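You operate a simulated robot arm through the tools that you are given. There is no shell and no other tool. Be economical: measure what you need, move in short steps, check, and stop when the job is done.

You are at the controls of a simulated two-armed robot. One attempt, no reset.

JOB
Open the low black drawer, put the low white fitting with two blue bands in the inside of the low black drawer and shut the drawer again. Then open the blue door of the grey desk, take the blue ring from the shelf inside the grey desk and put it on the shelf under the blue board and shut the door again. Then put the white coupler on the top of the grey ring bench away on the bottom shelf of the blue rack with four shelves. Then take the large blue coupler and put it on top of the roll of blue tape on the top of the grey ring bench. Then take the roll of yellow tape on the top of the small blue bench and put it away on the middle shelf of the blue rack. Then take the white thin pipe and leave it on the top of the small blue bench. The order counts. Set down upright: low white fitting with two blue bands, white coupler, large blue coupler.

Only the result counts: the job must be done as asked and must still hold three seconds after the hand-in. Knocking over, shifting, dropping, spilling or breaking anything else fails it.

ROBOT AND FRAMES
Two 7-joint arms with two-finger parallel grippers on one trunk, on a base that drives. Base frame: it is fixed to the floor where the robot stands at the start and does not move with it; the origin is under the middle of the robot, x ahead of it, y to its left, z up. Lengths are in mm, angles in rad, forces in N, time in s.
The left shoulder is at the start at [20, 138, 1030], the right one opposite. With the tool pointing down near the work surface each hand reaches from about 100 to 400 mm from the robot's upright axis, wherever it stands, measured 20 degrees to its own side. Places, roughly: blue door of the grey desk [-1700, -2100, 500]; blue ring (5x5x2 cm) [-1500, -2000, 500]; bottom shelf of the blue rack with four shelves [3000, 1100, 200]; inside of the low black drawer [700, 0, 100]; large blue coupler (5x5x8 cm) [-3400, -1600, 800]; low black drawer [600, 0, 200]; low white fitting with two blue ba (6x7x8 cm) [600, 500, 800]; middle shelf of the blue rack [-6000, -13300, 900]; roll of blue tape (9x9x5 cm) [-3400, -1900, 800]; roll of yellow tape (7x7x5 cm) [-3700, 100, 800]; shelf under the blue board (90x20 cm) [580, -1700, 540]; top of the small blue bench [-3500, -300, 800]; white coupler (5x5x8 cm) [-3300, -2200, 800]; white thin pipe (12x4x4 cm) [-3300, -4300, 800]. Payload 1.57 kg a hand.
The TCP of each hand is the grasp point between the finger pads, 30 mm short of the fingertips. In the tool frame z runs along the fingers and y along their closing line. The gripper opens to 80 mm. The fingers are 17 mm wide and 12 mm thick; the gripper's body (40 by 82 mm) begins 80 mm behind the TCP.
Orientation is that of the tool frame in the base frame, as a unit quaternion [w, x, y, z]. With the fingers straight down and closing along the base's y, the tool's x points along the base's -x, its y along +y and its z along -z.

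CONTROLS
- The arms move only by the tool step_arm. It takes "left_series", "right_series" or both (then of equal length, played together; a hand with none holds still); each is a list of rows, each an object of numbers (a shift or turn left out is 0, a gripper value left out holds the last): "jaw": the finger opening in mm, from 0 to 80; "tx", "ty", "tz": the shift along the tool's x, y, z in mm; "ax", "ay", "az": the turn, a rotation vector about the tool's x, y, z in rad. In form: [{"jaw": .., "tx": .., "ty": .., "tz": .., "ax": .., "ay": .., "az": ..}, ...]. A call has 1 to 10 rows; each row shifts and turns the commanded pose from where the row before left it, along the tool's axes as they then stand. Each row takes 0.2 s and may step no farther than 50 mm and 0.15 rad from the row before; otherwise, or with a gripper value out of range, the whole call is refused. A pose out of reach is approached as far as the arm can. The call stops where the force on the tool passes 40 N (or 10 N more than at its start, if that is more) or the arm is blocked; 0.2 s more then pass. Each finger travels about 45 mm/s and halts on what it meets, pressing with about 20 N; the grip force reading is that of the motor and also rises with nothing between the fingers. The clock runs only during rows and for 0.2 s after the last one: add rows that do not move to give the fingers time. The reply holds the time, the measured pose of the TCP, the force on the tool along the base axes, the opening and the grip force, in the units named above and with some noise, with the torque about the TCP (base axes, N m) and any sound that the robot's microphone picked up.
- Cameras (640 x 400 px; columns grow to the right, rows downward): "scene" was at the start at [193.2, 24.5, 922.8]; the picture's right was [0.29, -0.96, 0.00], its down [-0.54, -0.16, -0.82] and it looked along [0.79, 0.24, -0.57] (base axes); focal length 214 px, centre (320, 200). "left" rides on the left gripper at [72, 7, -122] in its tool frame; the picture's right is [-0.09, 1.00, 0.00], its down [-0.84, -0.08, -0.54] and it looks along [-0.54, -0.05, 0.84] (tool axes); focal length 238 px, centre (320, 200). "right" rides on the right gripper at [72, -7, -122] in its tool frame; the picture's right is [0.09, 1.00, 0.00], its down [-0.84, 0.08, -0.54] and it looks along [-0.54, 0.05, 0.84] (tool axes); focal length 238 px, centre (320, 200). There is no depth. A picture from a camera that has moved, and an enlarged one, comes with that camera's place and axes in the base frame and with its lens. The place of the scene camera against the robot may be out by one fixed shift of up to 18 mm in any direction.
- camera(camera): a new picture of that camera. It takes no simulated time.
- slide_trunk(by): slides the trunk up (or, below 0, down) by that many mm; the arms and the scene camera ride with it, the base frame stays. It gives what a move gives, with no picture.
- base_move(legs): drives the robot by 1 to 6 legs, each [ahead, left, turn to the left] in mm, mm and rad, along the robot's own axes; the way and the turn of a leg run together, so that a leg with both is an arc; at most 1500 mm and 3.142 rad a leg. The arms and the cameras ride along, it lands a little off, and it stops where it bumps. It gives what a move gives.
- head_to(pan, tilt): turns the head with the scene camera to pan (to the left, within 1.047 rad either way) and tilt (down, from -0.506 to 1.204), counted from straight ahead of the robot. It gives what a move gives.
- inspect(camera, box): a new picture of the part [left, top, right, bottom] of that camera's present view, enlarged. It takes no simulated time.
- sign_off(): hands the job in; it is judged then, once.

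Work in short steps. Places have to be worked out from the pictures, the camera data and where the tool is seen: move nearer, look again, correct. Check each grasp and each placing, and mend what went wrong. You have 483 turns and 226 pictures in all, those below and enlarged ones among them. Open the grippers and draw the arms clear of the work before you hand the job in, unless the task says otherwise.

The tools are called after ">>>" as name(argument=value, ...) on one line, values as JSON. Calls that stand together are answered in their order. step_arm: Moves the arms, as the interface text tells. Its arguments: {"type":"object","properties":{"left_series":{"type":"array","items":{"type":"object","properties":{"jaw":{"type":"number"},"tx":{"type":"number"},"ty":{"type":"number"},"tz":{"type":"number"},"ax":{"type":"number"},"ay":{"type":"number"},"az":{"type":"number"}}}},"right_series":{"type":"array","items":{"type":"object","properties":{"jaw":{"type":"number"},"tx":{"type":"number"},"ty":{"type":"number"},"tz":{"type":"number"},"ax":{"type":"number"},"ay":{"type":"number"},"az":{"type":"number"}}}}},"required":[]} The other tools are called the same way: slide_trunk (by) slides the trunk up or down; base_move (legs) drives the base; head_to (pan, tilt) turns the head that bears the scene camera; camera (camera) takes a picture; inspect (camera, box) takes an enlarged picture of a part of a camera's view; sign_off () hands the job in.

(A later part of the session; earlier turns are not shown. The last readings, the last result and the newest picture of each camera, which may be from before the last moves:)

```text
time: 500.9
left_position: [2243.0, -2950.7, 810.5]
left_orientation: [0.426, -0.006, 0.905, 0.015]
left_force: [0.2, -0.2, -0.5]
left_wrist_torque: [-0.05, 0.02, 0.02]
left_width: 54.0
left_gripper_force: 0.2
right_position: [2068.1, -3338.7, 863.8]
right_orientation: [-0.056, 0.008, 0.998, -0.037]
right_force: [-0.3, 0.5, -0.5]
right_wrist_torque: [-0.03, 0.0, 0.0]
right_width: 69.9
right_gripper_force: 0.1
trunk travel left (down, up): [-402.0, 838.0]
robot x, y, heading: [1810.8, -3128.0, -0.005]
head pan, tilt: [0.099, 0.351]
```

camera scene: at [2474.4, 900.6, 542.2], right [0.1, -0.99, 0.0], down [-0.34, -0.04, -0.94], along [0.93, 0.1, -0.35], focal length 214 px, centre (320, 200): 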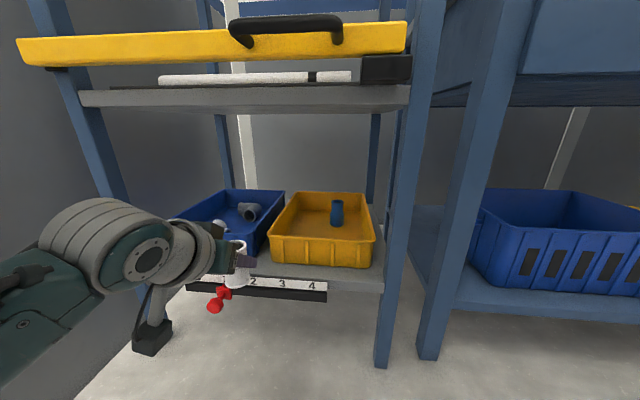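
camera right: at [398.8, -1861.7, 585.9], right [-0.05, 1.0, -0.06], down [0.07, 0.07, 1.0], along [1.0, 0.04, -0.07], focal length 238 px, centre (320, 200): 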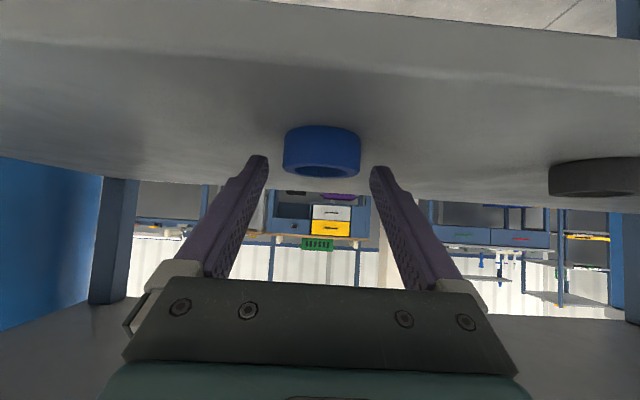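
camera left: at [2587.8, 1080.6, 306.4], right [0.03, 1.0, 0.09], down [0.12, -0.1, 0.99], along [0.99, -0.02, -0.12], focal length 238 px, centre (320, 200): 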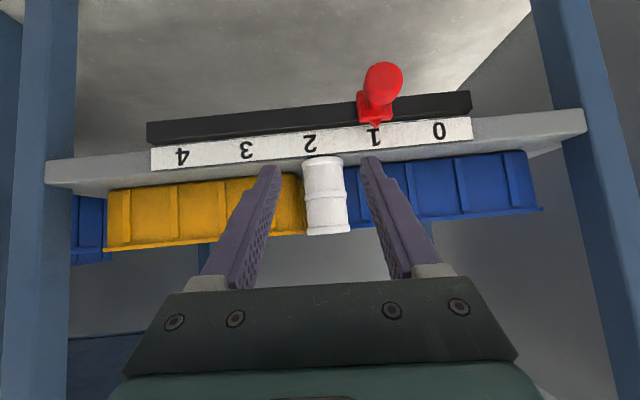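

I drive back west along the corridor, then north between desk and bench.

>>> base_move(legs=[[-1450, 0, 0], [-1450, 0, 0], [-1310, 0, 0.005]])

>>> slide_trunk(by=200)

>>> base_move(legs=[[-40, 0, 0], [0, 1400, 0], [0, 300, 0], [0, 0, 1.57], [0, 0, 1.57]])

>>> head_to(pan=0.2, tilt=0.5)

>>> camera(camera="scene")

```text
time: 520.9
left_position: [-1934.1, -2868.6, 809.5]
left_orientation: [0.426, -0.003, 0.905, 0.013]
left_force: [1.2, 0.3, -0.4]
left_wrist_torque: [-0.01, 0.02, 0.02]
left_width: 54.2
left_gripper_force: 0.1
right_position: [-2112.5, -3257.0, 863.3]
right_orientation: [-0.056, 0.011, 0.998, -0.037]
right_force: [-0.1, 0.0, -0.3]
right_wrist_torque: [-0.02, 0.01, -0.02]
right_width: 70.3
right_gripper_force: 0.1
trunk travel left (down, up): [-402.0, 838.0]
robot x, y, heading: [-2368.9, -3051.2, -0.011]
head pan, tilt: [0.099, 0.351]
```

```text
time: 523.1
left_position: [-1934.3, -2868.2, 1010.8]
left_orientation: [0.425, -0.003, 0.905, 0.014]
left_force: [0.5, -0.3, -0.5]
left_wrist_torque: [0.05, -0.01, 0.0]
left_width: 54.2
left_gripper_force: 0.0
right_position: [-2113.8, -3256.5, 1063.3]
right_orientation: [-0.057, 0.011, 0.998, -0.036]
right_force: [-0.2, 0.1, -0.2]
right_wrist_torque: [0.01, 0.02, 0.03]
right_width: 69.9
right_gripper_force: 0.1
trunk travel left (down, up): [-602.0, 638.0]
robot x, y, heading: [-2369.5, -3046.8, -0.009]
head pan, tilt: [0.099, 0.351]
```

```text
time: 539.8
left_position: [-2830.7, -1496.3, 1011.6]
left_orientation: [0.005, 0.905, -0.015, -0.426]
left_force: [-0.1, -0.4, -0.3]
left_wrist_torque: [0.01, 0.02, 0.02]
left_width: 54.0
left_gripper_force: 0.2
right_position: [-2636.5, -1116.1, 1063.8]
right_orientation: [-0.036, 0.997, -0.032, 0.058]
right_force: [0.4, -0.7, -0.1]
right_wrist_torque: [0.01, 0.01, 0.01]
right_width: 69.8
right_gripper_force: 0.1
trunk travel left (down, up): [-602.0, 638.0]
robot x, y, heading: [-2387.7, -1336.4, 3.092]
head pan, tilt: [0.099, 0.351]
```

```text
time: 540.5
left_position: [-2829.0, -1495.7, 1010.7]
left_orientation: [0.005, 0.905, -0.015, -0.425]
left_force: [0.2, -0.2, 0.5]
left_wrist_torque: [0.0, 0.03, 0.0]
left_width: 54.0
left_gripper_force: 0.1
right_position: [-2635.7, -1116.5, 1061.7]
right_orientation: [-0.036, 0.997, -0.032, 0.058]
right_force: [0.5, -0.2, 0.0]
right_wrist_torque: [-0.02, -0.03, 0.01]
right_width: 69.8
right_gripper_force: 0.0
trunk travel left (down, up): [-602.0, 638.0]
robot x, y, heading: [-2386.3, -1336.3, 3.096]
head pan, tilt: [0.201, 0.499]
```

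```text
89 pictures are left
camera scene: at [-2570.4, -1346.9, 1129.0], right [-0.15, 0.99, 0.0], down [0.47, 0.07, -0.88], along [-0.87, -0.13, -0.48], focal length 214 px, centre (320, 200)
```

scene: 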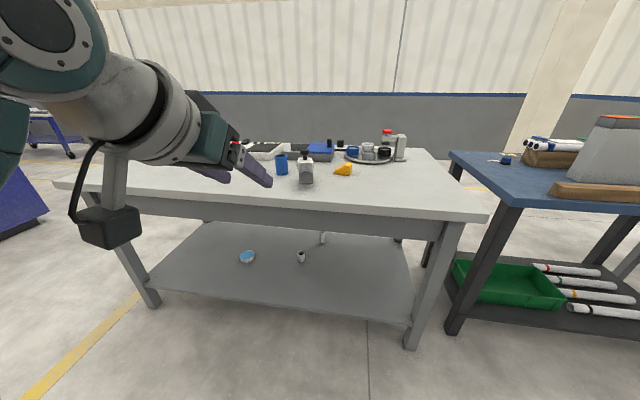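

The blue coupler stands left of a small bottle. I zoom in.

>>> inspect(camera="scene", box=[180, 110, 440, 220])

```text
2.46 times, centred on (310, 165) of scene
camera zoom: at [-2570.4, -1346.9, 1129.0], right [-0.15, 0.99, 0.0], down [0.47, 0.07, -0.88], along [-0.87, -0.13, -0.48], focal length 528 px, centre (345, 286)
```

zoom: 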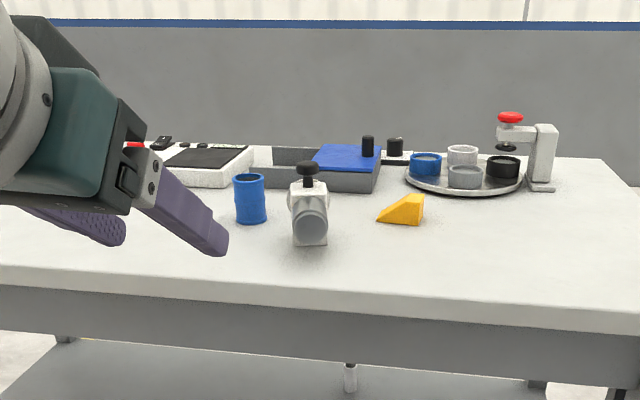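

The coupler is at about (-3380, -1628) with the valve ~80 mm to its north. I correct the heading, align, lower and approach to look with the left camera.

>>> base_move(legs=[[0, 113, 0.046]])

>>> slide_trunk(by=-158)

>>> base_move(legs=[[330, 0, 0]])

>>> camera(camera="left")

```text
time: 541.7
left_position: [-2825.9, -1629.6, 1011.4]
left_orientation: [0.014, 0.905, 0.005, -0.426]
left_force: [0.5, 0.0, 0.5]
left_wrist_torque: [0.0, 0.02, 0.01]
left_width: 53.8
left_gripper_force: 0.1
right_position: [-2649.3, -1241.0, 1062.3]
right_orientation: [-0.037, 0.998, -0.007, 0.056]
right_force: [0.3, -0.3, 1.1]
right_wrist_torque: [0.0, 0.02, 0.0]
right_width: 70.2
right_gripper_force: 0.1
trunk travel left (down, up): [-602.0, 638.0]
robot x, y, heading: [-2390.0, -1450.2, 3.14]
head pan, tilt: [0.201, 0.499]
```

```text
time: 543.5
left_position: [-2824.6, -1628.5, 852.1]
left_orientation: [0.014, 0.905, 0.005, -0.425]
left_force: [0.9, 0.5, -0.1]
left_wrist_torque: [0.0, -0.01, -0.02]
left_width: 54.1
left_gripper_force: 0.1
right_position: [-2649.1, -1239.0, 904.1]
right_orientation: [-0.036, 0.998, -0.009, 0.057]
right_force: [-0.2, 0.5, -0.2]
right_wrist_torque: [-0.03, 0.01, -0.03]
right_width: 70.1
right_gripper_force: 0.1
trunk travel left (down, up): [-444.0, 796.0]
robot x, y, heading: [-2389.7, -1451.1, 3.142]
head pan, tilt: [0.201, 0.499]
```

```text
time: 545.7
left_position: [-3154.0, -1628.6, 852.5]
left_orientation: [0.015, 0.905, 0.005, -0.426]
left_force: [-0.5, -0.1, 0.0]
left_wrist_torque: [-0.02, 0.0, -0.04]
left_width: 53.8
left_gripper_force: 0.1
right_position: [-2976.3, -1239.1, 904.7]
right_orientation: [-0.037, 0.998, -0.009, 0.056]
right_force: [-0.2, 0.3, -0.2]
right_wrist_torque: [-0.05, -0.02, -0.03]
right_width: 70.0
right_gripper_force: 0.1
trunk travel left (down, up): [-444.0, 796.0]
robot x, y, heading: [-2720.1, -1447.7, 3.138]
head pan, tilt: [0.201, 0.499]
```

```text
87 pictures are left
camera left: at [-3014.4, -1631.2, 874.5], right [-0.04, -0.99, 0.09], down [-0.12, 0.1, 0.99], along [-0.99, 0.03, -0.12], focal length 238 px, centre (320, 200)
```

left: 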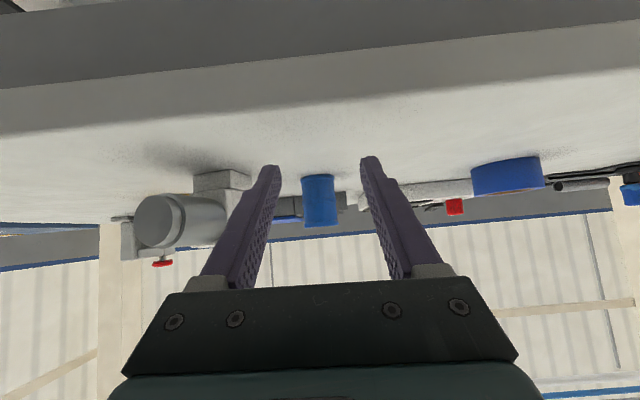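

The blue coupler is centred ahead at x≈-3383. I open wide, drive 150 closer, and finish with the arm.

>>> step_arm(left_series=[{"jaw": 78, "ty": -3}, {}, {}])

>>> base_move(legs=[[150, 0, 0.003]])

>>> camera(camera="left")

```text
time: 546.5
left_position: [-3154.3, -1624.9, 850.7]
left_orientation: [0.015, 0.905, 0.006, -0.425]
left_force: [-0.2, 0.6, 0.3]
left_wrist_torque: [0.02, -0.01, 0.0]
left_width: 77.9
left_gripper_force: 0.1
right_position: [-2976.9, -1240.3, 905.6]
right_orientation: [-0.036, 0.998, -0.009, 0.057]
right_force: [0.2, 0.3, -0.5]
right_wrist_torque: [0.0, 0.04, 0.01]
right_width: 70.0
right_gripper_force: 0.0
trunk travel left (down, up): [-444.0, 796.0]
robot x, y, heading: [-2720.6, -1449.9, 3.139]
head pan, tilt: [0.201, 0.499]
```

```text
time: 547.9
left_position: [-3306.7, -1624.5, 851.8]
left_orientation: [0.014, 0.905, 0.005, -0.426]
left_force: [-0.1, 0.5, 0.6]
left_wrist_torque: [0.0, -0.01, 0.04]
left_width: 78.1
left_gripper_force: 0.0
right_position: [-3128.4, -1239.0, 905.1]
right_orientation: [-0.037, 0.998, -0.01, 0.057]
right_force: [-1.3, 0.0, 1.0]
right_wrist_torque: [0.0, -0.02, 0.01]
right_width: 70.1
right_gripper_force: 0.1
trunk travel left (down, up): [-444.0, 796.0]
robot x, y, heading: [-2874.6, -1448.3, 3.137]
head pan, tilt: [0.201, 0.499]
```

```text
86 pictures are left
camera left: at [-3165.8, -1627.7, 873.9], right [-0.04, -0.99, 0.09], down [-0.12, 0.1, 0.99], along [-0.99, 0.03, -0.12], focal length 238 px, centre (320, 200)
```

left: 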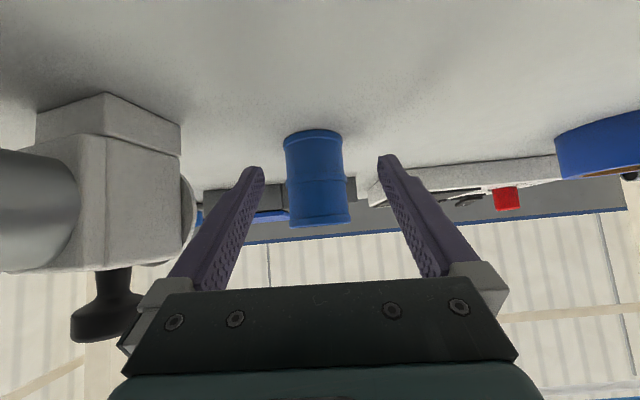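

Aligned, valve clear by 45 mm. I advance 58 mm and close on the coupler.

>>> step_arm(left_series=[{"tz": 22.4, "tx": -18.5, "ty": -2}, {"tz": 22.4, "tx": -18.5}, {}, {"jaw": 35}, {}, {}, {}, {}])

>>> camera(camera="left")

```text
time: 549.7
left_position: [-3362.7, -1622.7, 852.1]
left_orientation: [0.015, 0.905, 0.005, -0.426]
left_force: [0.5, 0.6, 0.8]
left_wrist_torque: [0.07, 0.01, -0.04]
left_width: 49.0
left_gripper_force: 19.6
right_position: [-3127.6, -1238.4, 904.5]
right_orientation: [-0.037, 0.998, -0.009, 0.057]
right_force: [0.4, -0.2, 0.1]
right_wrist_torque: [0.0, 0.01, 0.02]
right_width: 70.0
right_gripper_force: 0.2
trunk travel left (down, up): [-444.0, 796.0]
robot x, y, heading: [-2868.7, -1451.1, 3.137]
head pan, tilt: [0.201, 0.499]
```

```text
85 pictures are left
camera left: at [-3222.8, -1625.6, 873.9], right [-0.04, -1.0, 0.09], down [-0.12, 0.1, 0.99], along [-0.99, 0.03, -0.12], focal length 238 px, centre (320, 200)
```

left: 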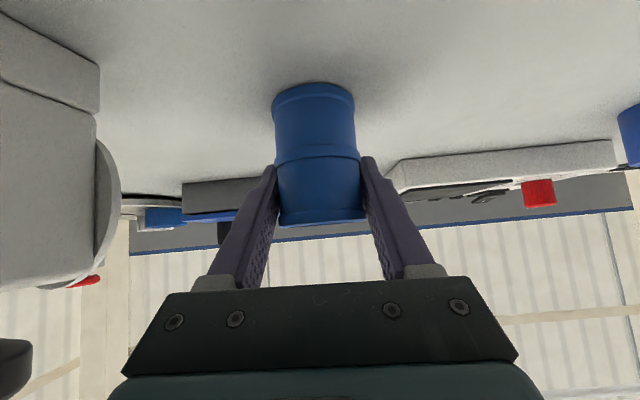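

Gripped at 49 mm. I lift 90 mm, back off 200, slide 300 south toward the tape and look.

>>> step_arm(left_series=[{"tz": -13, "tx": -15, "jaw": 33}, {"tz": -22, "tx": -26}, {"tz": -22, "tx": -28}, {}])

>>> base_move(legs=[[-200, 0, 0], [0, 297, 0]])

>>> head_to(pan=0.35, tilt=0.45)

>>> camera(camera="scene")

>>> camera(camera="left")

```text
time: 550.7
left_position: [-3362.6, -1622.0, 942.1]
left_orientation: [0.015, 0.905, 0.006, -0.426]
left_force: [-0.1, 0.8, -0.6]
left_wrist_torque: [0.02, 0.01, 0.01]
left_width: 48.7
left_gripper_force: 19.9
right_position: [-3126.8, -1238.8, 905.4]
right_orientation: [-0.037, 0.998, -0.008, 0.057]
right_force: [-0.8, -0.3, -0.1]
right_wrist_torque: [0.01, -0.03, 0.01]
right_width: 70.1
right_gripper_force: 0.1
trunk travel left (down, up): [-444.0, 796.0]
robot x, y, heading: [-2868.9, -1449.9, 3.137]
head pan, tilt: [0.201, 0.499]
```

```text
time: 553.9
left_position: [-3164.4, -1907.2, 941.7]
left_orientation: [0.012, 0.905, 0.0, -0.426]
left_force: [-0.2, -0.2, 0.5]
left_wrist_torque: [-0.03, 0.02, -0.01]
left_width: 48.8
left_gripper_force: 19.8
right_position: [-2925.3, -1527.2, 904.8]
right_orientation: [-0.037, 0.998, -0.015, 0.057]
right_force: [-0.9, -1.0, 0.4]
right_wrist_torque: [-0.01, 0.01, 0.0]
right_width: 69.6
right_gripper_force: 0.0
trunk travel left (down, up): [-444.0, 796.0]
robot x, y, heading: [-2669.5, -1740.5, 3.128]
head pan, tilt: [0.201, 0.499]
```

```text
time: 554.6
left_position: [-3164.7, -1906.6, 941.0]
left_orientation: [0.012, 0.905, 0.0, -0.425]
left_force: [-0.6, 0.8, -0.9]
left_wrist_torque: [0.0, 0.02, -0.01]
left_width: 48.8
left_gripper_force: 19.4
right_position: [-2925.6, -1526.9, 904.7]
right_orientation: [-0.036, 0.998, -0.016, 0.058]
right_force: [-0.9, -0.3, 0.0]
right_wrist_torque: [-0.01, -0.02, -0.03]
right_width: 69.7
right_gripper_force: 0.0
trunk travel left (down, up): [-444.0, 796.0]
robot x, y, heading: [-2671.1, -1741.1, 3.127]
head pan, tilt: [0.351, 0.45]
```

```text
84 pictures are left
camera scene: at [-2849.7, -1769.6, 975.4], right [-0.33, 0.94, 0.0], down [0.41, 0.14, -0.9], along [-0.85, -0.3, -0.44], focal length 214 px, centre (320, 200)
```

scene: 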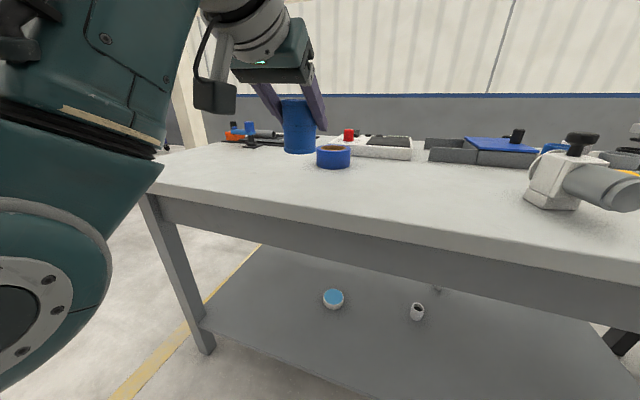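

```text
83 pictures are left
camera left: at [-3025.5, -1911.6, 963.7], right [-0.05, -0.99, 0.09], down [-0.12, 0.1, 0.99], along [-0.99, 0.04, -0.12], focal length 238 px, centre (320, 200)
```

left: 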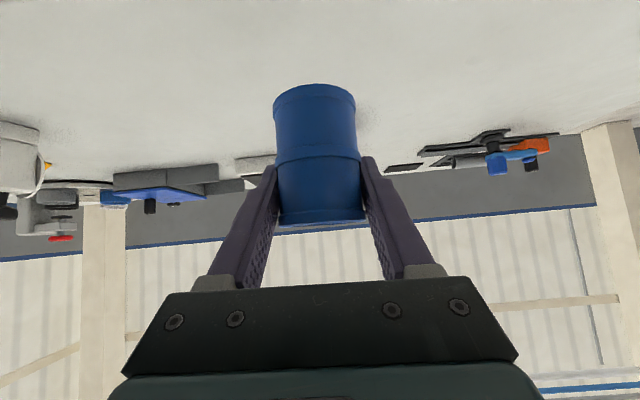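

The tape is hidden behind the coupler in the hand view; I zoom in with the scene camera.

>>> inspect(camera="scene", box=[260, 100, 400, 190])

```text
4.44 times, centred on (330, 145) of scene
camera zoom: at [-2849.7, -1769.6, 975.4], right [-0.33, 0.94, 0.0], down [0.41, 0.14, -0.9], along [-0.85, -0.3, -0.44], focal length 953 px, centre (276, 444)
```

zoom: 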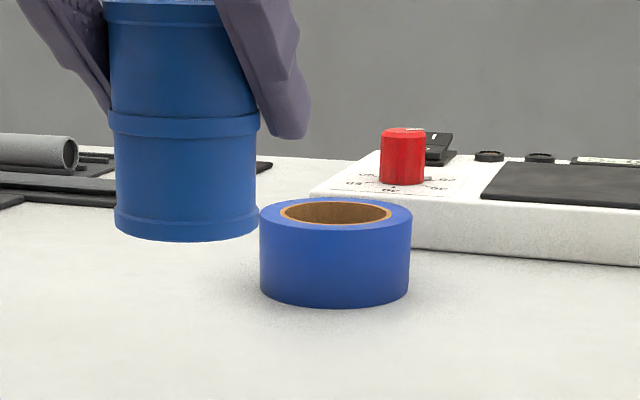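

The tape's hole (~66 mm) is wider than the coupler's foot, so the coupler must stand off-centre on the rim: about 31 mm from the centre. Triangulating earlier hand views puts the tape centre at (-3403, -1915), so I target (-3403, -1884).

>>> base_move(legs=[[0, -30, 0.0145], [165, 0, 0]])

>>> camera(camera="left")

>>> inspect(camera="scene", box=[240, 110, 400, 230])

```text
time: 556.5
left_position: [-3325.4, -1883.7, 942.0]
left_orientation: [0.015, 0.904, 0.007, -0.426]
left_force: [0.4, -0.3, -0.7]
left_wrist_torque: [-0.03, -0.03, -0.01]
left_width: 48.9
left_gripper_force: 20.3
right_position: [-3091.5, -1501.1, 904.9]
right_orientation: [-0.037, 0.998, -0.007, 0.057]
right_force: [-1.1, -0.6, -0.2]
right_wrist_torque: [-0.01, 0.01, -0.04]
right_width: 70.1
right_gripper_force: 0.0
trunk travel left (down, up): [-444.0, 796.0]
robot x, y, heading: [-2833.2, -1710.7, -3.138]
head pan, tilt: [0.351, 0.45]
```

```text
81 pictures are left
camera left: at [-3185.2, -1887.6, 963.7], right [-0.03, -1.0, 0.09], down [-0.12, 0.1, 0.99], along [-0.99, 0.02, -0.12], focal length 238 px, centre (320, 200)
```

left: 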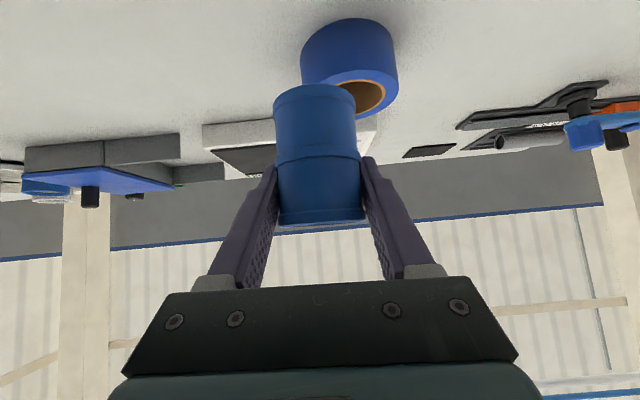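

```text
3.33 times, centred on (320, 170) of scene
camera zoom: at [-3011.7, -1742.8, 975.5], right [-0.35, 0.94, 0.0], down [0.41, 0.15, -0.9], along [-0.85, -0.31, -0.43], focal length 715 px, centre (320, 300)
```

zoom: 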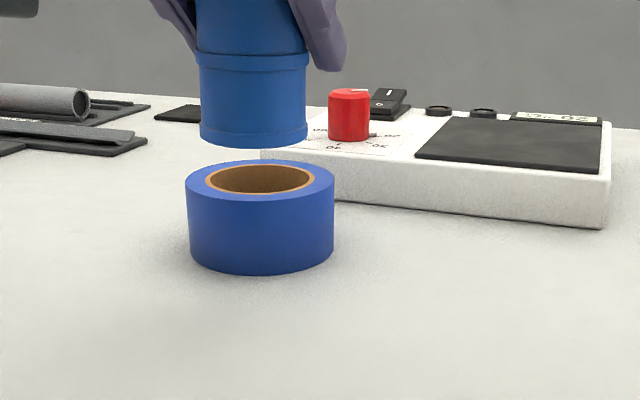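

The view confirms the tape near (-3400, -1918). I move 62 mm forward and 2 mm left, then lower to just above the tape.

>>> step_arm(left_series=[{"tz": 24, "tx": -19.8, "ty": 2}, {"tz": 24, "tx": -19.8}, {"tz": 6.4, "tx": 7.7}, {"tz": 6.4, "tx": 7.7}, {"tz": 3.2, "tx": 3.9}, {}])

>>> camera(camera="left")

>>> inspect(camera="scene", box=[240, 110, 400, 230])

```text
time: 557.9
left_position: [-3386.8, -1889.4, 915.7]
left_orientation: [0.016, 0.905, 0.007, -0.426]
left_force: [0.3, 0.4, -0.2]
left_wrist_torque: [0.01, 0.03, 0.02]
left_width: 48.7
left_gripper_force: 20.1
right_position: [-3091.5, -1501.0, 904.4]
right_orientation: [-0.037, 0.998, -0.007, 0.056]
right_force: [0.0, -0.2, 0.0]
right_wrist_torque: [0.0, -0.02, 0.04]
right_width: 70.1
right_gripper_force: 0.1
trunk travel left (down, up): [-444.0, 796.0]
robot x, y, heading: [-2833.8, -1713.4, -3.142]
head pan, tilt: [0.351, 0.45]
```

```text
79 pictures are left
camera left: at [-3246.6, -1891.7, 937.8], right [-0.03, -1.0, 0.09], down [-0.12, 0.1, 0.99], along [-0.99, 0.02, -0.12], focal length 238 px, centre (320, 200)
```

left: 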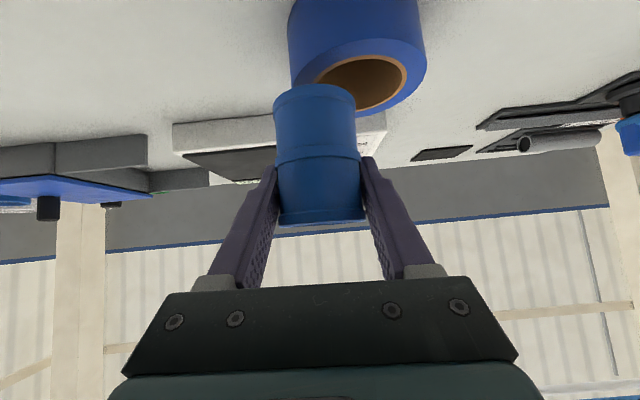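

```text
3.33 times, centred on (320, 170) of scene
camera zoom: at [-3011.4, -1742.8, 975.4], right [-0.35, 0.94, 0.0], down [0.41, 0.15, -0.9], along [-0.84, -0.31, -0.44], focal length 715 px, centre (320, 300)
```

zoom: 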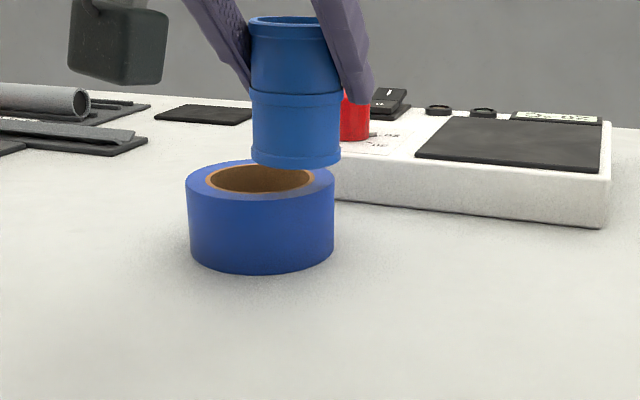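

Both views put the coupler 29–34 mm from the tape's centre, which is right over its rim. I lower until contact.

>>> step_arm(left_series=[{"tz": 2.5, "tx": 3.1}, {"tz": 2.5, "tx": 3.1}, {"tz": 1.3, "tx": 1.5}, {}])

>>> step_arm(left_series=[{"tz": 1.3, "tx": 1.5}, {"tz": 1.3, "tx": 1.5}, {}])

```text
time: 558.9
left_position: [-3386.3, -1890.0, 906.5]
left_orientation: [0.014, 0.904, 0.006, -0.426]
left_force: [0.3, -0.2, -0.5]
left_wrist_torque: [0.0, 0.06, 0.0]
left_width: 48.8
left_gripper_force: 20.1
right_position: [-3091.1, -1500.9, 904.8]
right_orientation: [-0.037, 0.998, -0.007, 0.057]
right_force: [-0.1, -0.2, 0.3]
right_wrist_torque: [0.02, 0.0, -0.02]
right_width: 70.1
right_gripper_force: 0.0
trunk travel left (down, up): [-444.0, 796.0]
robot x, y, heading: [-2833.8, -1709.5, -3.141]
head pan, tilt: [0.351, 0.45]
```

```text
time: 559.6
left_position: [-3386.6, -1887.9, 902.2]
left_orientation: [0.015, 0.905, 0.007, -0.425]
left_force: [-0.1, -0.6, -0.6]
left_wrist_torque: [0.0, 0.0, -0.04]
left_width: 48.7
left_gripper_force: 19.8
right_position: [-3090.7, -1501.3, 904.6]
right_orientation: [-0.037, 0.998, -0.008, 0.058]
right_force: [-0.6, -0.3, 0.5]
right_wrist_torque: [-0.01, 0.02, 0.02]
right_width: 69.8
right_gripper_force: 0.1
trunk travel left (down, up): [-444.0, 796.0]
robot x, y, heading: [-2835.7, -1708.6, -3.139]
head pan, tilt: [0.351, 0.45]
```

>>> step_arm(left_series=[{"tz": 1.0, "tx": 1.2}, {"tz": 1.0, "tx": 1.2}, {}])

>>> inspect(camera="scene", box=[240, 110, 400, 230])

```text
time: 560.5
left_position: [-3386.6, -1889.4, 899.0]
left_orientation: [0.016, 0.905, 0.008, -0.425]
left_force: [0.1, -0.8, -0.2]
left_wrist_torque: [0.0, 0.03, 0.03]
left_width: 48.8
left_gripper_force: 19.9
right_position: [-3091.4, -1501.0, 904.6]
right_orientation: [-0.037, 0.998, -0.008, 0.057]
right_force: [0.3, -1.1, -0.2]
right_wrist_torque: [-0.01, 0.0, -0.02]
right_width: 69.9
right_gripper_force: 0.0
trunk travel left (down, up): [-444.0, 796.0]
robot x, y, heading: [-2833.0, -1709.1, -3.136]
head pan, tilt: [0.351, 0.45]
```

```text
3.33 times, centred on (320, 170) of scene
camera zoom: at [-3011.4, -1742.8, 975.4], right [-0.35, 0.94, 0.0], down [0.41, 0.15, -0.9], along [-0.84, -0.31, -0.44], focal length 715 px, centre (320, 300)
```

zoom: 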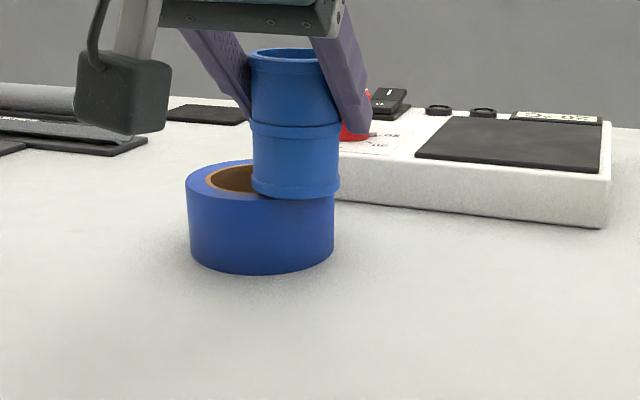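

Cross-checking lateral offsets in both views gives about 33 mm off-centre with the base ~5 mm above the tape. I lower further to contact.

>>> step_arm(left_series=[{"tz": 1.3, "tx": 1.5}, {"tz": 1.3, "tx": 1.5}, {}])

>>> step_arm(left_series=[{"tz": 0.7, "tx": 0.8}, {"tz": 0.7, "tx": 0.8}, {}])

```text
time: 561.2
left_position: [-3387.8, -1889.7, 897.3]
left_orientation: [0.014, 0.904, 0.006, -0.427]
left_force: [1.1, 1.3, 4.7]
left_wrist_torque: [0.09, 0.01, 0.01]
left_width: 49.1
left_gripper_force: 19.9
right_position: [-3091.4, -1500.5, 903.6]
right_orientation: [-0.037, 0.998, -0.007, 0.057]
right_force: [0.4, 1.0, 0.3]
right_wrist_torque: [0.05, -0.01, 0.02]
right_width: 70.2
right_gripper_force: 0.1
trunk travel left (down, up): [-444.0, 796.0]
robot x, y, heading: [-2837.5, -1708.9, -3.147]
head pan, tilt: [0.351, 0.45]
```

```text
time: 562.0
left_position: [-3389.2, -1890.2, 894.6]
left_orientation: [0.015, 0.903, 0.007, -0.429]
left_force: [3.6, 0.6, 18.6]
left_wrist_torque: [0.12, -0.01, -0.11]
left_width: 49.0
left_gripper_force: 19.9
right_position: [-3093.0, -1500.9, 905.1]
right_orientation: [-0.037, 0.998, -0.007, 0.058]
right_force: [0.3, -0.1, 0.1]
right_wrist_torque: [-0.02, -0.04, -0.01]
right_width: 70.0
right_gripper_force: 0.1
trunk travel left (down, up): [-444.0, 796.0]
robot x, y, heading: [-2832.0, -1708.7, -3.14]
head pan, tilt: [0.351, 0.45]
```

In contact on the tape (about 45 mm above the bench). I relax a little and look before releasing.

>>> step_arm(left_series=[{"tz": -0.9, "tx": -1.1}, {}])

>>> inspect(camera="scene", box=[240, 110, 400, 230])

>>> camera(camera="left")

```text
time: 562.6
left_position: [-3388.9, -1890.1, 895.9]
left_orientation: [0.017, 0.904, 0.008, -0.428]
left_force: [-2.9, -0.6, 13.1]
left_wrist_torque: [0.1, 0.3, 0.01]
left_width: 48.5
left_gripper_force: 20.3
right_position: [-3094.0, -1502.1, 905.6]
right_orientation: [-0.038, 0.998, -0.007, 0.056]
right_force: [0.3, -0.2, 0.0]
right_wrist_torque: [0.0, 0.0, 0.04]
right_width: 70.0
right_gripper_force: 0.1
trunk travel left (down, up): [-444.0, 796.0]
robot x, y, heading: [-2833.1, -1709.9, -3.14]
head pan, tilt: [0.351, 0.45]
```

```text
3.33 times, centred on (320, 170) of scene
camera zoom: at [-3013.3, -1743.2, 975.7], right [-0.35, 0.94, 0.0], down [0.41, 0.15, -0.9], along [-0.85, -0.31, -0.43], focal length 715 px, centre (320, 300)
```

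zoom: 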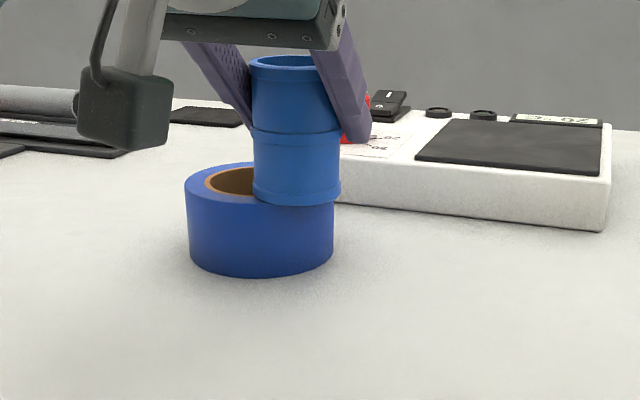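

```text
75 pictures are left
camera left: at [-3249.0, -1892.6, 917.0], right [-0.03, -1.0, 0.09], down [-0.12, 0.1, 0.99], along [-0.99, 0.02, -0.12], focal length 238 px, centre (320, 200)
```

left: 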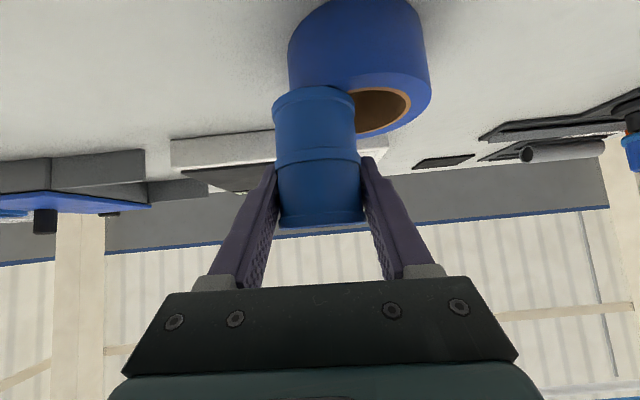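

Its front edge aligns with the tape's rim: about 31 mm off-centre, as wanted. I release gently.

>>> step_arm(left_series=[{"jaw": 51}, {}, {"jaw": 54}, {}, {"jaw": 58}, {}, {}])

>>> inspect(camera="scene", box=[240, 110, 400, 230])

```text
time: 564.2
left_position: [-3387.0, -1889.5, 893.8]
left_orientation: [0.015, 0.905, 0.007, -0.426]
left_force: [0.1, -0.2, -0.3]
left_wrist_torque: [0.03, 0.01, 0.02]
left_width: 57.8
left_gripper_force: 0.1
right_position: [-3089.6, -1501.3, 904.9]
right_orientation: [-0.037, 0.998, -0.007, 0.057]
right_force: [-0.4, 0.4, 0.6]
right_wrist_torque: [0.03, 0.0, 0.01]
right_width: 70.0
right_gripper_force: 0.1
trunk travel left (down, up): [-444.0, 796.0]
robot x, y, heading: [-2834.1, -1713.1, -3.139]
head pan, tilt: [0.351, 0.45]
```

```text
3.33 times, centred on (320, 170) of scene
camera zoom: at [-3011.4, -1742.8, 975.4], right [-0.35, 0.94, 0.0], down [0.41, 0.15, -0.9], along [-0.84, -0.31, -0.44], focal length 715 px, centre (320, 300)
```

zoom: 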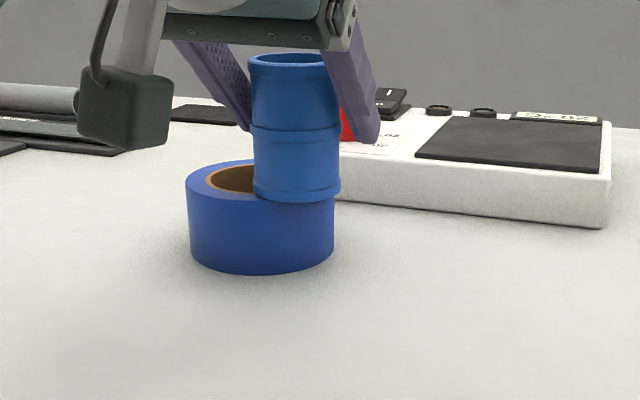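

It stands. I open a bit more and withdraw straight back.

>>> step_arm(left_series=[{"jaw": 70}, {}, {"tz": -10, "tx": 8}, {"tz": -23, "tx": 19}, {"tz": -23, "tx": 19}, {"tz": -23, "tx": 19}, {}])

>>> base_move(legs=[[-250, 0, 0]])

>>> camera(camera="scene")

```text
time: 565.9
left_position: [-3284.8, -1887.1, 893.8]
left_orientation: [0.016, 0.905, 0.008, -0.425]
left_force: [-0.2, 1.5, -0.4]
left_wrist_torque: [-0.01, -0.01, 0.01]
left_width: 69.9
left_gripper_force: 0.1
right_position: [-3090.6, -1501.5, 905.3]
right_orientation: [-0.037, 0.998, -0.007, 0.057]
right_force: [-0.2, -0.2, -0.8]
right_wrist_torque: [-0.02, 0.02, -0.02]
right_width: 70.1
right_gripper_force: 0.1
trunk travel left (down, up): [-444.0, 796.0]
robot x, y, heading: [-2833.6, -1711.9, -3.138]
head pan, tilt: [0.351, 0.45]
```

```text
time: 567.7
left_position: [-3033.7, -1887.2, 894.7]
left_orientation: [0.014, 0.905, 0.006, -0.426]
left_force: [-0.1, 0.3, 0.1]
left_wrist_torque: [-0.02, 0.04, 0.01]
left_width: 69.7
left_gripper_force: 0.0
right_position: [-2839.6, -1500.0, 904.4]
right_orientation: [-0.037, 0.998, -0.009, 0.057]
right_force: [-0.7, -0.1, -0.3]
right_wrist_torque: [-0.04, 0.02, 0.01]
right_width: 69.8
right_gripper_force: 0.1
trunk travel left (down, up): [-444.0, 796.0]
robot x, y, heading: [-2580.3, -1709.3, 3.138]
head pan, tilt: [0.351, 0.45]
```

```text
73 pictures are left
camera scene: at [-2760.1, -1742.3, 975.3], right [-0.34, 0.94, 0.0], down [0.41, 0.15, -0.9], along [-0.85, -0.31, -0.44], focal length 214 px, centre (320, 200)
```

scene: 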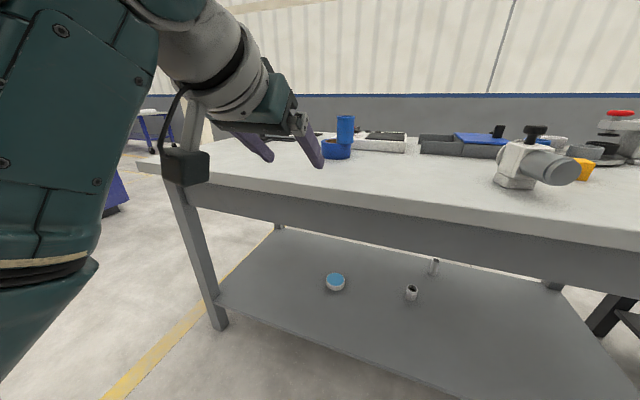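

The blue coupler stands on the tape roll. Next the yellow tape: I drive north along the aisle to the small blue bench and look.

>>> slide_trunk(by=150)

>>> base_move(legs=[[0, -1450, 0]])

>>> head_to(pan=-0.1, tilt=0.5)

>>> camera(camera="scene")

```text
time: 569.4
left_position: [-3034.4, -1887.2, 1045.0]
left_orientation: [0.014, 0.905, 0.006, -0.426]
left_force: [-0.4, 0.1, -0.5]
left_wrist_torque: [-0.03, 0.0, 0.03]
left_width: 69.8
left_gripper_force: 0.0
right_position: [-2838.4, -1500.1, 1054.7]
right_orientation: [-0.037, 0.998, -0.008, 0.057]
right_force: [0.0, -0.4, -0.3]
right_wrist_torque: [-0.03, 0.01, 0.02]
right_width: 70.2
right_gripper_force: 0.0
trunk travel left (down, up): [-594.0, 646.0]
robot x, y, heading: [-2581.1, -1712.0, 3.143]
head pan, tilt: [0.351, 0.45]
```

```text
time: 576.6
left_position: [-3025.3, -434.7, 1044.9]
left_orientation: [0.012, 0.905, 0.0, -0.426]
left_force: [-0.3, 0.8, -0.3]
left_wrist_torque: [0.03, 0.03, 0.01]
left_width: 69.8
left_gripper_force: 0.0
right_position: [-2825.9, -52.5, 1055.1]
right_orientation: [-0.036, 0.998, -0.015, 0.058]
right_force: [-1.0, -0.7, -0.1]
right_wrist_torque: [0.01, -0.03, -0.01]
right_width: 70.2
right_gripper_force: 0.0
trunk travel left (down, up): [-594.0, 646.0]
robot x, y, heading: [-2572.4, -265.0, 3.129]
head pan, tilt: [0.351, 0.45]
```

```text
time: 577.5
left_position: [-3026.3, -434.7, 1044.9]
left_orientation: [0.011, 0.905, 0.0, -0.426]
left_force: [0.0, -0.7, 0.1]
left_wrist_torque: [0.03, 0.05, -0.02]
left_width: 70.0
left_gripper_force: 0.1
right_position: [-2826.2, -51.5, 1055.1]
right_orientation: [-0.037, 0.998, -0.014, 0.057]
right_force: [0.1, 0.4, 0.4]
right_wrist_torque: [0.05, 0.0, 0.0]
right_width: 70.0
right_gripper_force: 0.1
trunk travel left (down, up): [-594.0, 646.0]
robot x, y, heading: [-2571.4, -265.6, 3.123]
head pan, tilt: [-0.099, 0.499]
```

```text
72 pictures are left
camera scene: at [-2753.6, -254.1, 1120.9], right [0.11, 0.99, 0.0], down [0.48, -0.05, -0.88], along [-0.87, 0.1, -0.48], focal length 214 px, centre (320, 200)
```

scene: 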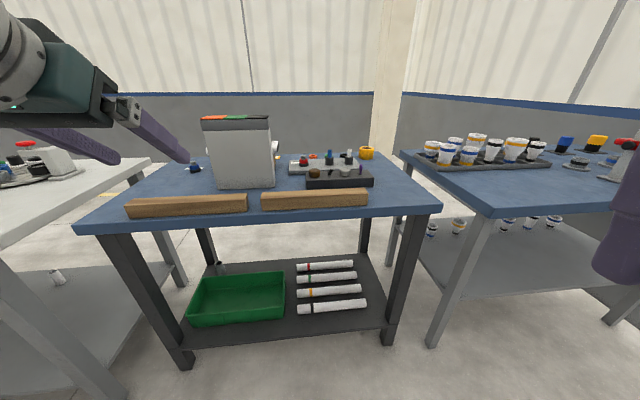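

The yellow tape is at the far right corner of this bench, near (-3739, 81). I zoom in on it.

>>> inspect(camera="scene", box=[270, 120, 470, 240])

```text
3.20 times, centred on (370, 180) of scene
camera zoom: at [-2753.6, -254.1, 1120.9], right [0.11, 0.99, 0.0], down [0.48, -0.05, -0.88], along [-0.87, 0.1, -0.48], focal length 686 px, centre (160, 264)
```

zoom: 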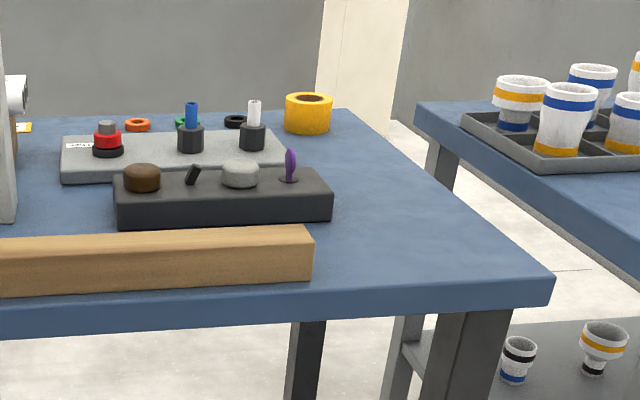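

The tape lies flat near the back right corner; the lane to it at y≈88 is free. I extend the right hand forward and pitch it.

>>> step_arm(right_series=[{"tx": -40, "jaw": 80}, {"tx": -40}, {"tx": -40}, {"tx": -30}, {"ay": -0.13}, {"ay": -0.13}, {"ay": -0.13}, {"ay": -0.13}, {"ay": -0.13}, {"ay": -0.13}])

>>> step_arm(right_series=[{"tz": 28, "tx": -28}, {"tz": 28, "tx": -28}, {"ay": -0.13}, {"ay": -0.13}, {"ay": -0.13}, {"ay": -0.05}, {}])

```text
time: 579.7
left_position: [-3025.2, -435.1, 1044.4]
left_orientation: [0.012, 0.904, 0.0, -0.426]
left_force: [0.2, 0.0, 0.2]
left_wrist_torque: [0.03, 0.02, 0.04]
left_width: 70.1
left_gripper_force: 0.1
right_position: [-2975.8, -47.7, 1038.9]
right_orientation: [-0.04, 0.944, 0.001, -0.328]
right_force: [0.6, -0.4, -0.5]
right_wrist_torque: [-0.03, 0.01, 0.0]
right_width: 80.0
right_gripper_force: 0.0
trunk travel left (down, up): [-594.0, 646.0]
robot x, y, heading: [-2575.4, -264.5, 3.131]
head pan, tilt: [-0.099, 0.499]
```

```text
time: 581.3
left_position: [-3025.8, -434.8, 1044.3]
left_orientation: [0.012, 0.905, 0.0, -0.425]
left_force: [0.0, 0.7, 0.2]
left_wrist_torque: [0.03, 0.0, -0.02]
left_width: 69.9
left_gripper_force: 0.1
right_position: [-3053.9, -38.8, 1033.0]
right_orientation: [-0.038, 0.869, 0.011, -0.493]
right_force: [0.8, -0.3, -1.0]
right_wrist_torque: [-0.02, -0.01, -0.04]
right_width: 79.8
right_gripper_force: 0.0
right hand out of reach, approached as far as the arm can: row 5, 6
trunk travel left (down, up): [-594.0, 646.0]
robot x, y, heading: [-2573.1, -265.9, 3.127]
head pan, tilt: [-0.099, 0.499]
```

I bring the left hand up and back out of the way, and trim the right hand's roll.

>>> step_arm(left_series=[{"tz": -37, "tx": -8}, {"tz": -37, "tx": -8}, {"tz": -37, "tx": -8}, {"tz": -37, "tx": -8}, {}], right_series=[{"ax": -0.028, "az": 0.028}, {"ax": -0.028, "az": 0.028}, {"ty": 30}, {"ty": 30}, {}])

```text
time: 582.5
left_position: [-2968.7, -449.5, 1118.1]
left_orientation: [0.031, 0.903, 0.002, -0.427]
left_force: [-0.7, -0.4, 0.1]
left_wrist_torque: [0.02, 0.01, 0.0]
left_width: 69.8
left_gripper_force: 0.0
left hand out of reach, approached as far as the arm can: row 3, 4
right_position: [-3055.8, -99.3, 1032.9]
right_orientation: [0.0, 0.87, 0.0, -0.493]
right_force: [0.4, -0.2, -0.1]
right_wrist_torque: [0.01, -0.01, -0.03]
right_width: 80.3
right_gripper_force: 0.1
trunk travel left (down, up): [-594.0, 646.0]
robot x, y, heading: [-2570.7, -267.3, 3.129]
head pan, tilt: [-0.099, 0.499]
```

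Right hand orientation is now exact. I test its forward reach here in the open: raise it 100 relative to the shoulder, then extend.

>>> step_arm(right_series=[{"tz": -25.7, "tx": -42.8}, {"tz": -25.7, "tx": -42.8}, {"tz": 34.3, "tx": -20.6}, {"tz": 34.3, "tx": -20.6}, {}])

>>> step_arm(right_series=[{"tz": 34.3, "tx": -20.6}, {"tz": 34.3, "tx": -20.6}, {}])

```text
time: 583.7
left_position: [-2969.0, -449.6, 1117.4]
left_orientation: [0.03, 0.904, 0.004, -0.427]
left_force: [-0.5, -0.1, 0.3]
left_wrist_torque: [0.03, -0.01, -0.01]
left_width: 70.2
left_gripper_force: 0.1
right_position: [-3135.0, -101.0, 1133.3]
right_orientation: [-0.001, 0.87, 0.0, -0.494]
right_force: [0.3, -0.2, 0.4]
right_wrist_torque: [0.06, 0.01, 0.0]
right_width: 79.7
right_gripper_force: 0.0
trunk travel left (down, up): [-594.0, 646.0]
robot x, y, heading: [-2569.0, -266.5, 3.126]
head pan, tilt: [-0.099, 0.499]
```

```text
time: 584.5
left_position: [-2969.5, -448.7, 1116.9]
left_orientation: [0.029, 0.904, 0.001, -0.427]
left_force: [-0.2, -0.8, 1.1]
left_wrist_torque: [0.0, -0.03, -0.01]
left_width: 69.9
left_gripper_force: 0.0
right_position: [-3216.4, -101.9, 1132.6]
right_orientation: [0.0, 0.869, 0.002, -0.494]
right_force: [0.1, 0.2, -0.1]
right_wrist_torque: [-0.01, -0.01, -0.03]
right_width: 79.9
right_gripper_force: 0.0
trunk travel left (down, up): [-594.0, 646.0]
robot x, y, heading: [-2571.6, -262.6, 3.127]
head pan, tilt: [-0.099, 0.499]
```

It reaches 645 mm with no trouble. I try 50 more.

>>> step_arm(right_series=[{"tz": 25.7, "tx": -15.4}, {"tz": 21.4, "tx": -12.9}, {}])

```text
time: 585.3
left_position: [-2968.5, -450.5, 1117.3]
left_orientation: [0.031, 0.904, 0.004, -0.427]
left_force: [0.0, 0.1, 0.2]
left_wrist_torque: [-0.02, -0.02, 0.01]
left_width: 69.7
left_gripper_force: 0.0
right_position: [-3229.9, -100.1, 1129.0]
right_orientation: [-0.001, 0.87, 0.001, -0.493]
right_force: [0.1, 0.3, 0.1]
right_wrist_torque: [0.01, -0.03, -0.01]
right_width: 80.1
right_gripper_force: 0.2
right hand out of reach, approached as far as the arm can: row 1, 2
trunk travel left (down, up): [-594.0, 646.0]
robot x, y, heading: [-2575.7, -268.2, 3.13]
head pan, tilt: [-0.099, 0.499]
```

The limit is about 650 mm. To gain reach I'll turn the robot 0.45 rad left so the right shoulder leads, keeping the tool pointing west. I retract first, then turn, and counter-rotate the tool.

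>>> step_arm(right_series=[{"tz": -34.3, "tx": 20.6}, {"tz": -34.3, "tx": 20.6}, {"tz": -34.3, "tx": 20.6}, {}])

>>> base_move(legs=[[0, 0, 0.46]])

>>> step_arm(right_series=[{"ax": 0.0965, "az": 0.058}, {"ax": 0.0965, "az": 0.058}, {"ax": 0.0965, "az": 0.058}, {"ax": 0.0965, "az": 0.058}, {}])

```text
time: 586.3
left_position: [-2967.6, -449.1, 1117.5]
left_orientation: [0.03, 0.904, 0.003, -0.427]
left_force: [-0.3, -0.4, -0.4]
left_wrist_torque: [0.0, 0.03, 0.01]
left_width: 70.0
left_gripper_force: 0.0
right_position: [-3108.3, -100.6, 1131.6]
right_orientation: [-0.001, 0.87, -0.001, -0.493]
right_force: [0.2, -0.1, -0.6]
right_wrist_torque: [-0.01, 0.03, -0.01]
right_width: 80.1
right_gripper_force: 0.0
trunk travel left (down, up): [-594.0, 646.0]
robot x, y, heading: [-2571.5, -261.1, 3.124]
head pan, tilt: [-0.099, 0.499]
```

```text
time: 588.0
left_position: [-2845.9, -605.3, 1115.9]
left_orientation: [0.126, 0.88, 0.208, -0.409]
left_force: [-0.6, 0.0, 0.0]
left_wrist_torque: [0.0, 0.0, -0.03]
left_width: 70.0
left_gripper_force: 0.0
right_position: [-3126.8, -354.8, 1129.9]
right_orientation: [0.112, 0.847, 0.198, -0.48]
right_force: [0.6, 0.0, -0.1]
right_wrist_torque: [0.04, 0.0, 0.03]
right_width: 80.0
right_gripper_force: 0.0
trunk travel left (down, up): [-594.0, 646.0]
robot x, y, heading: [-2574.5, -268.4, -2.702]
head pan, tilt: [-0.099, 0.499]
```

```text
time: 589.2
left_position: [-2845.0, -607.8, 1116.7]
left_orientation: [0.132, 0.879, 0.209, -0.407]
left_force: [0.4, -0.6, 0.5]
left_wrist_torque: [-0.06, -0.01, 0.0]
left_width: 69.7
left_gripper_force: 0.1
right_position: [-3126.2, -353.4, 1129.9]
right_orientation: [0.0, 0.87, 0.002, -0.493]
right_force: [0.4, 0.2, 0.2]
right_wrist_torque: [-0.01, 0.05, -0.01]
right_width: 80.0
right_gripper_force: 0.0
trunk travel left (down, up): [-594.0, 646.0]
robot x, y, heading: [-2574.2, -261.8, -2.697]
head pan, tilt: [-0.099, 0.499]
```

The tool points west again. I align the hand with the shoulder and drive into position in small legs.

>>> step_arm(right_series=[{"ty": -48}, {"ty": -48}, {"ty": -48}, {"ty": -46}, {}])

>>> base_move(legs=[[0, -416, 0], [220, 0, 0]])

>>> head_to(pan=-0.45, tilt=0.6)

>>> camera(camera="scene")

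>>> camera(camera="right")

```text
time: 590.4
left_position: [-2844.9, -609.9, 1116.5]
left_orientation: [0.132, 0.88, 0.208, -0.407]
left_force: [0.5, 0.4, -0.4]
left_wrist_torque: [-0.01, -0.03, 0.04]
left_width: 70.2
left_gripper_force: 0.0
right_position: [-3129.3, -166.0, 1128.3]
right_orientation: [0.001, 0.87, 0.003, -0.493]
right_force: [-0.3, 0.1, 0.7]
right_wrist_torque: [0.0, 0.01, 0.02]
right_width: 80.1
right_gripper_force: 0.1
trunk travel left (down, up): [-594.0, 646.0]
robot x, y, heading: [-2571.0, -263.3, -2.698]
head pan, tilt: [-0.099, 0.499]
```

```text
time: 594.3
left_position: [-3224.7, -322.4, 1117.2]
left_orientation: [0.132, 0.879, 0.208, -0.408]
left_force: [-0.5, -0.2, 0.3]
left_wrist_torque: [0.0, -0.01, 0.01]
left_width: 70.2
left_gripper_force: 0.0
right_position: [-3509.4, 121.5, 1130.4]
right_orientation: [0.0, 0.87, 0.002, -0.494]
right_force: [-0.6, 0.0, 0.4]
right_wrist_torque: [-0.03, 0.0, -0.01]
right_width: 79.8
right_gripper_force: 0.0
trunk travel left (down, up): [-594.0, 646.0]
robot x, y, heading: [-2953.7, 23.1, -2.7]
head pan, tilt: [-0.099, 0.499]
```

```text
time: 595.1
left_position: [-3224.3, -324.0, 1117.1]
left_orientation: [0.133, 0.879, 0.209, -0.407]
left_force: [-0.5, -0.4, 0.2]
left_wrist_torque: [-0.01, -0.01, 0.01]
left_width: 70.2
left_gripper_force: 0.2
right_position: [-3508.1, 122.5, 1129.0]
right_orientation: [0.0, 0.87, 0.002, -0.493]
right_force: [0.3, -0.4, 0.2]
right_wrist_torque: [-0.01, 0.02, 0.0]
right_width: 79.9
right_gripper_force: 0.1
trunk travel left (down, up): [-594.0, 646.0]
robot x, y, heading: [-2952.2, 28.1, -2.701]
head pan, tilt: [-0.45, 0.6]
```

```text
70 pictures are left
camera scene: at [-3121.5, -21.8, 1111.9], right [0.01, 1.0, 0.0], down [0.56, 0.0, -0.83], along [-0.83, 0.01, -0.56], focal length 214 px, centre (320, 200)
```

scene: 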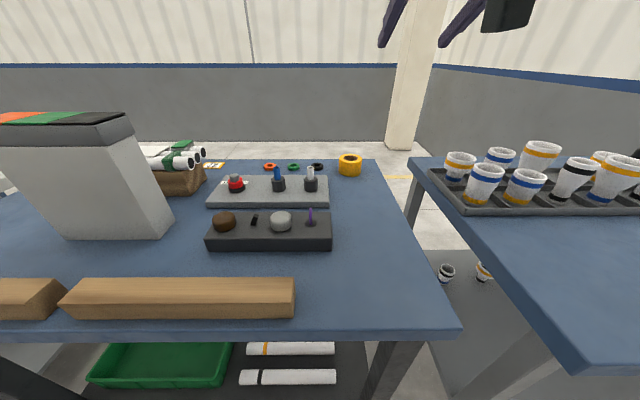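

```text
69 pictures are left
camera right: at [-3366.5, 128.8, 1129.3], right [0.05, -1.0, -0.08], down [0.04, -0.08, 1.0], along [-1.0, -0.05, 0.03], focal length 238 px, centre (320, 200)
```

right: 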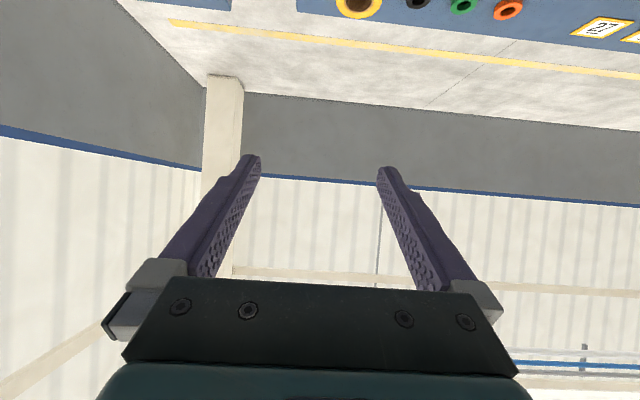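

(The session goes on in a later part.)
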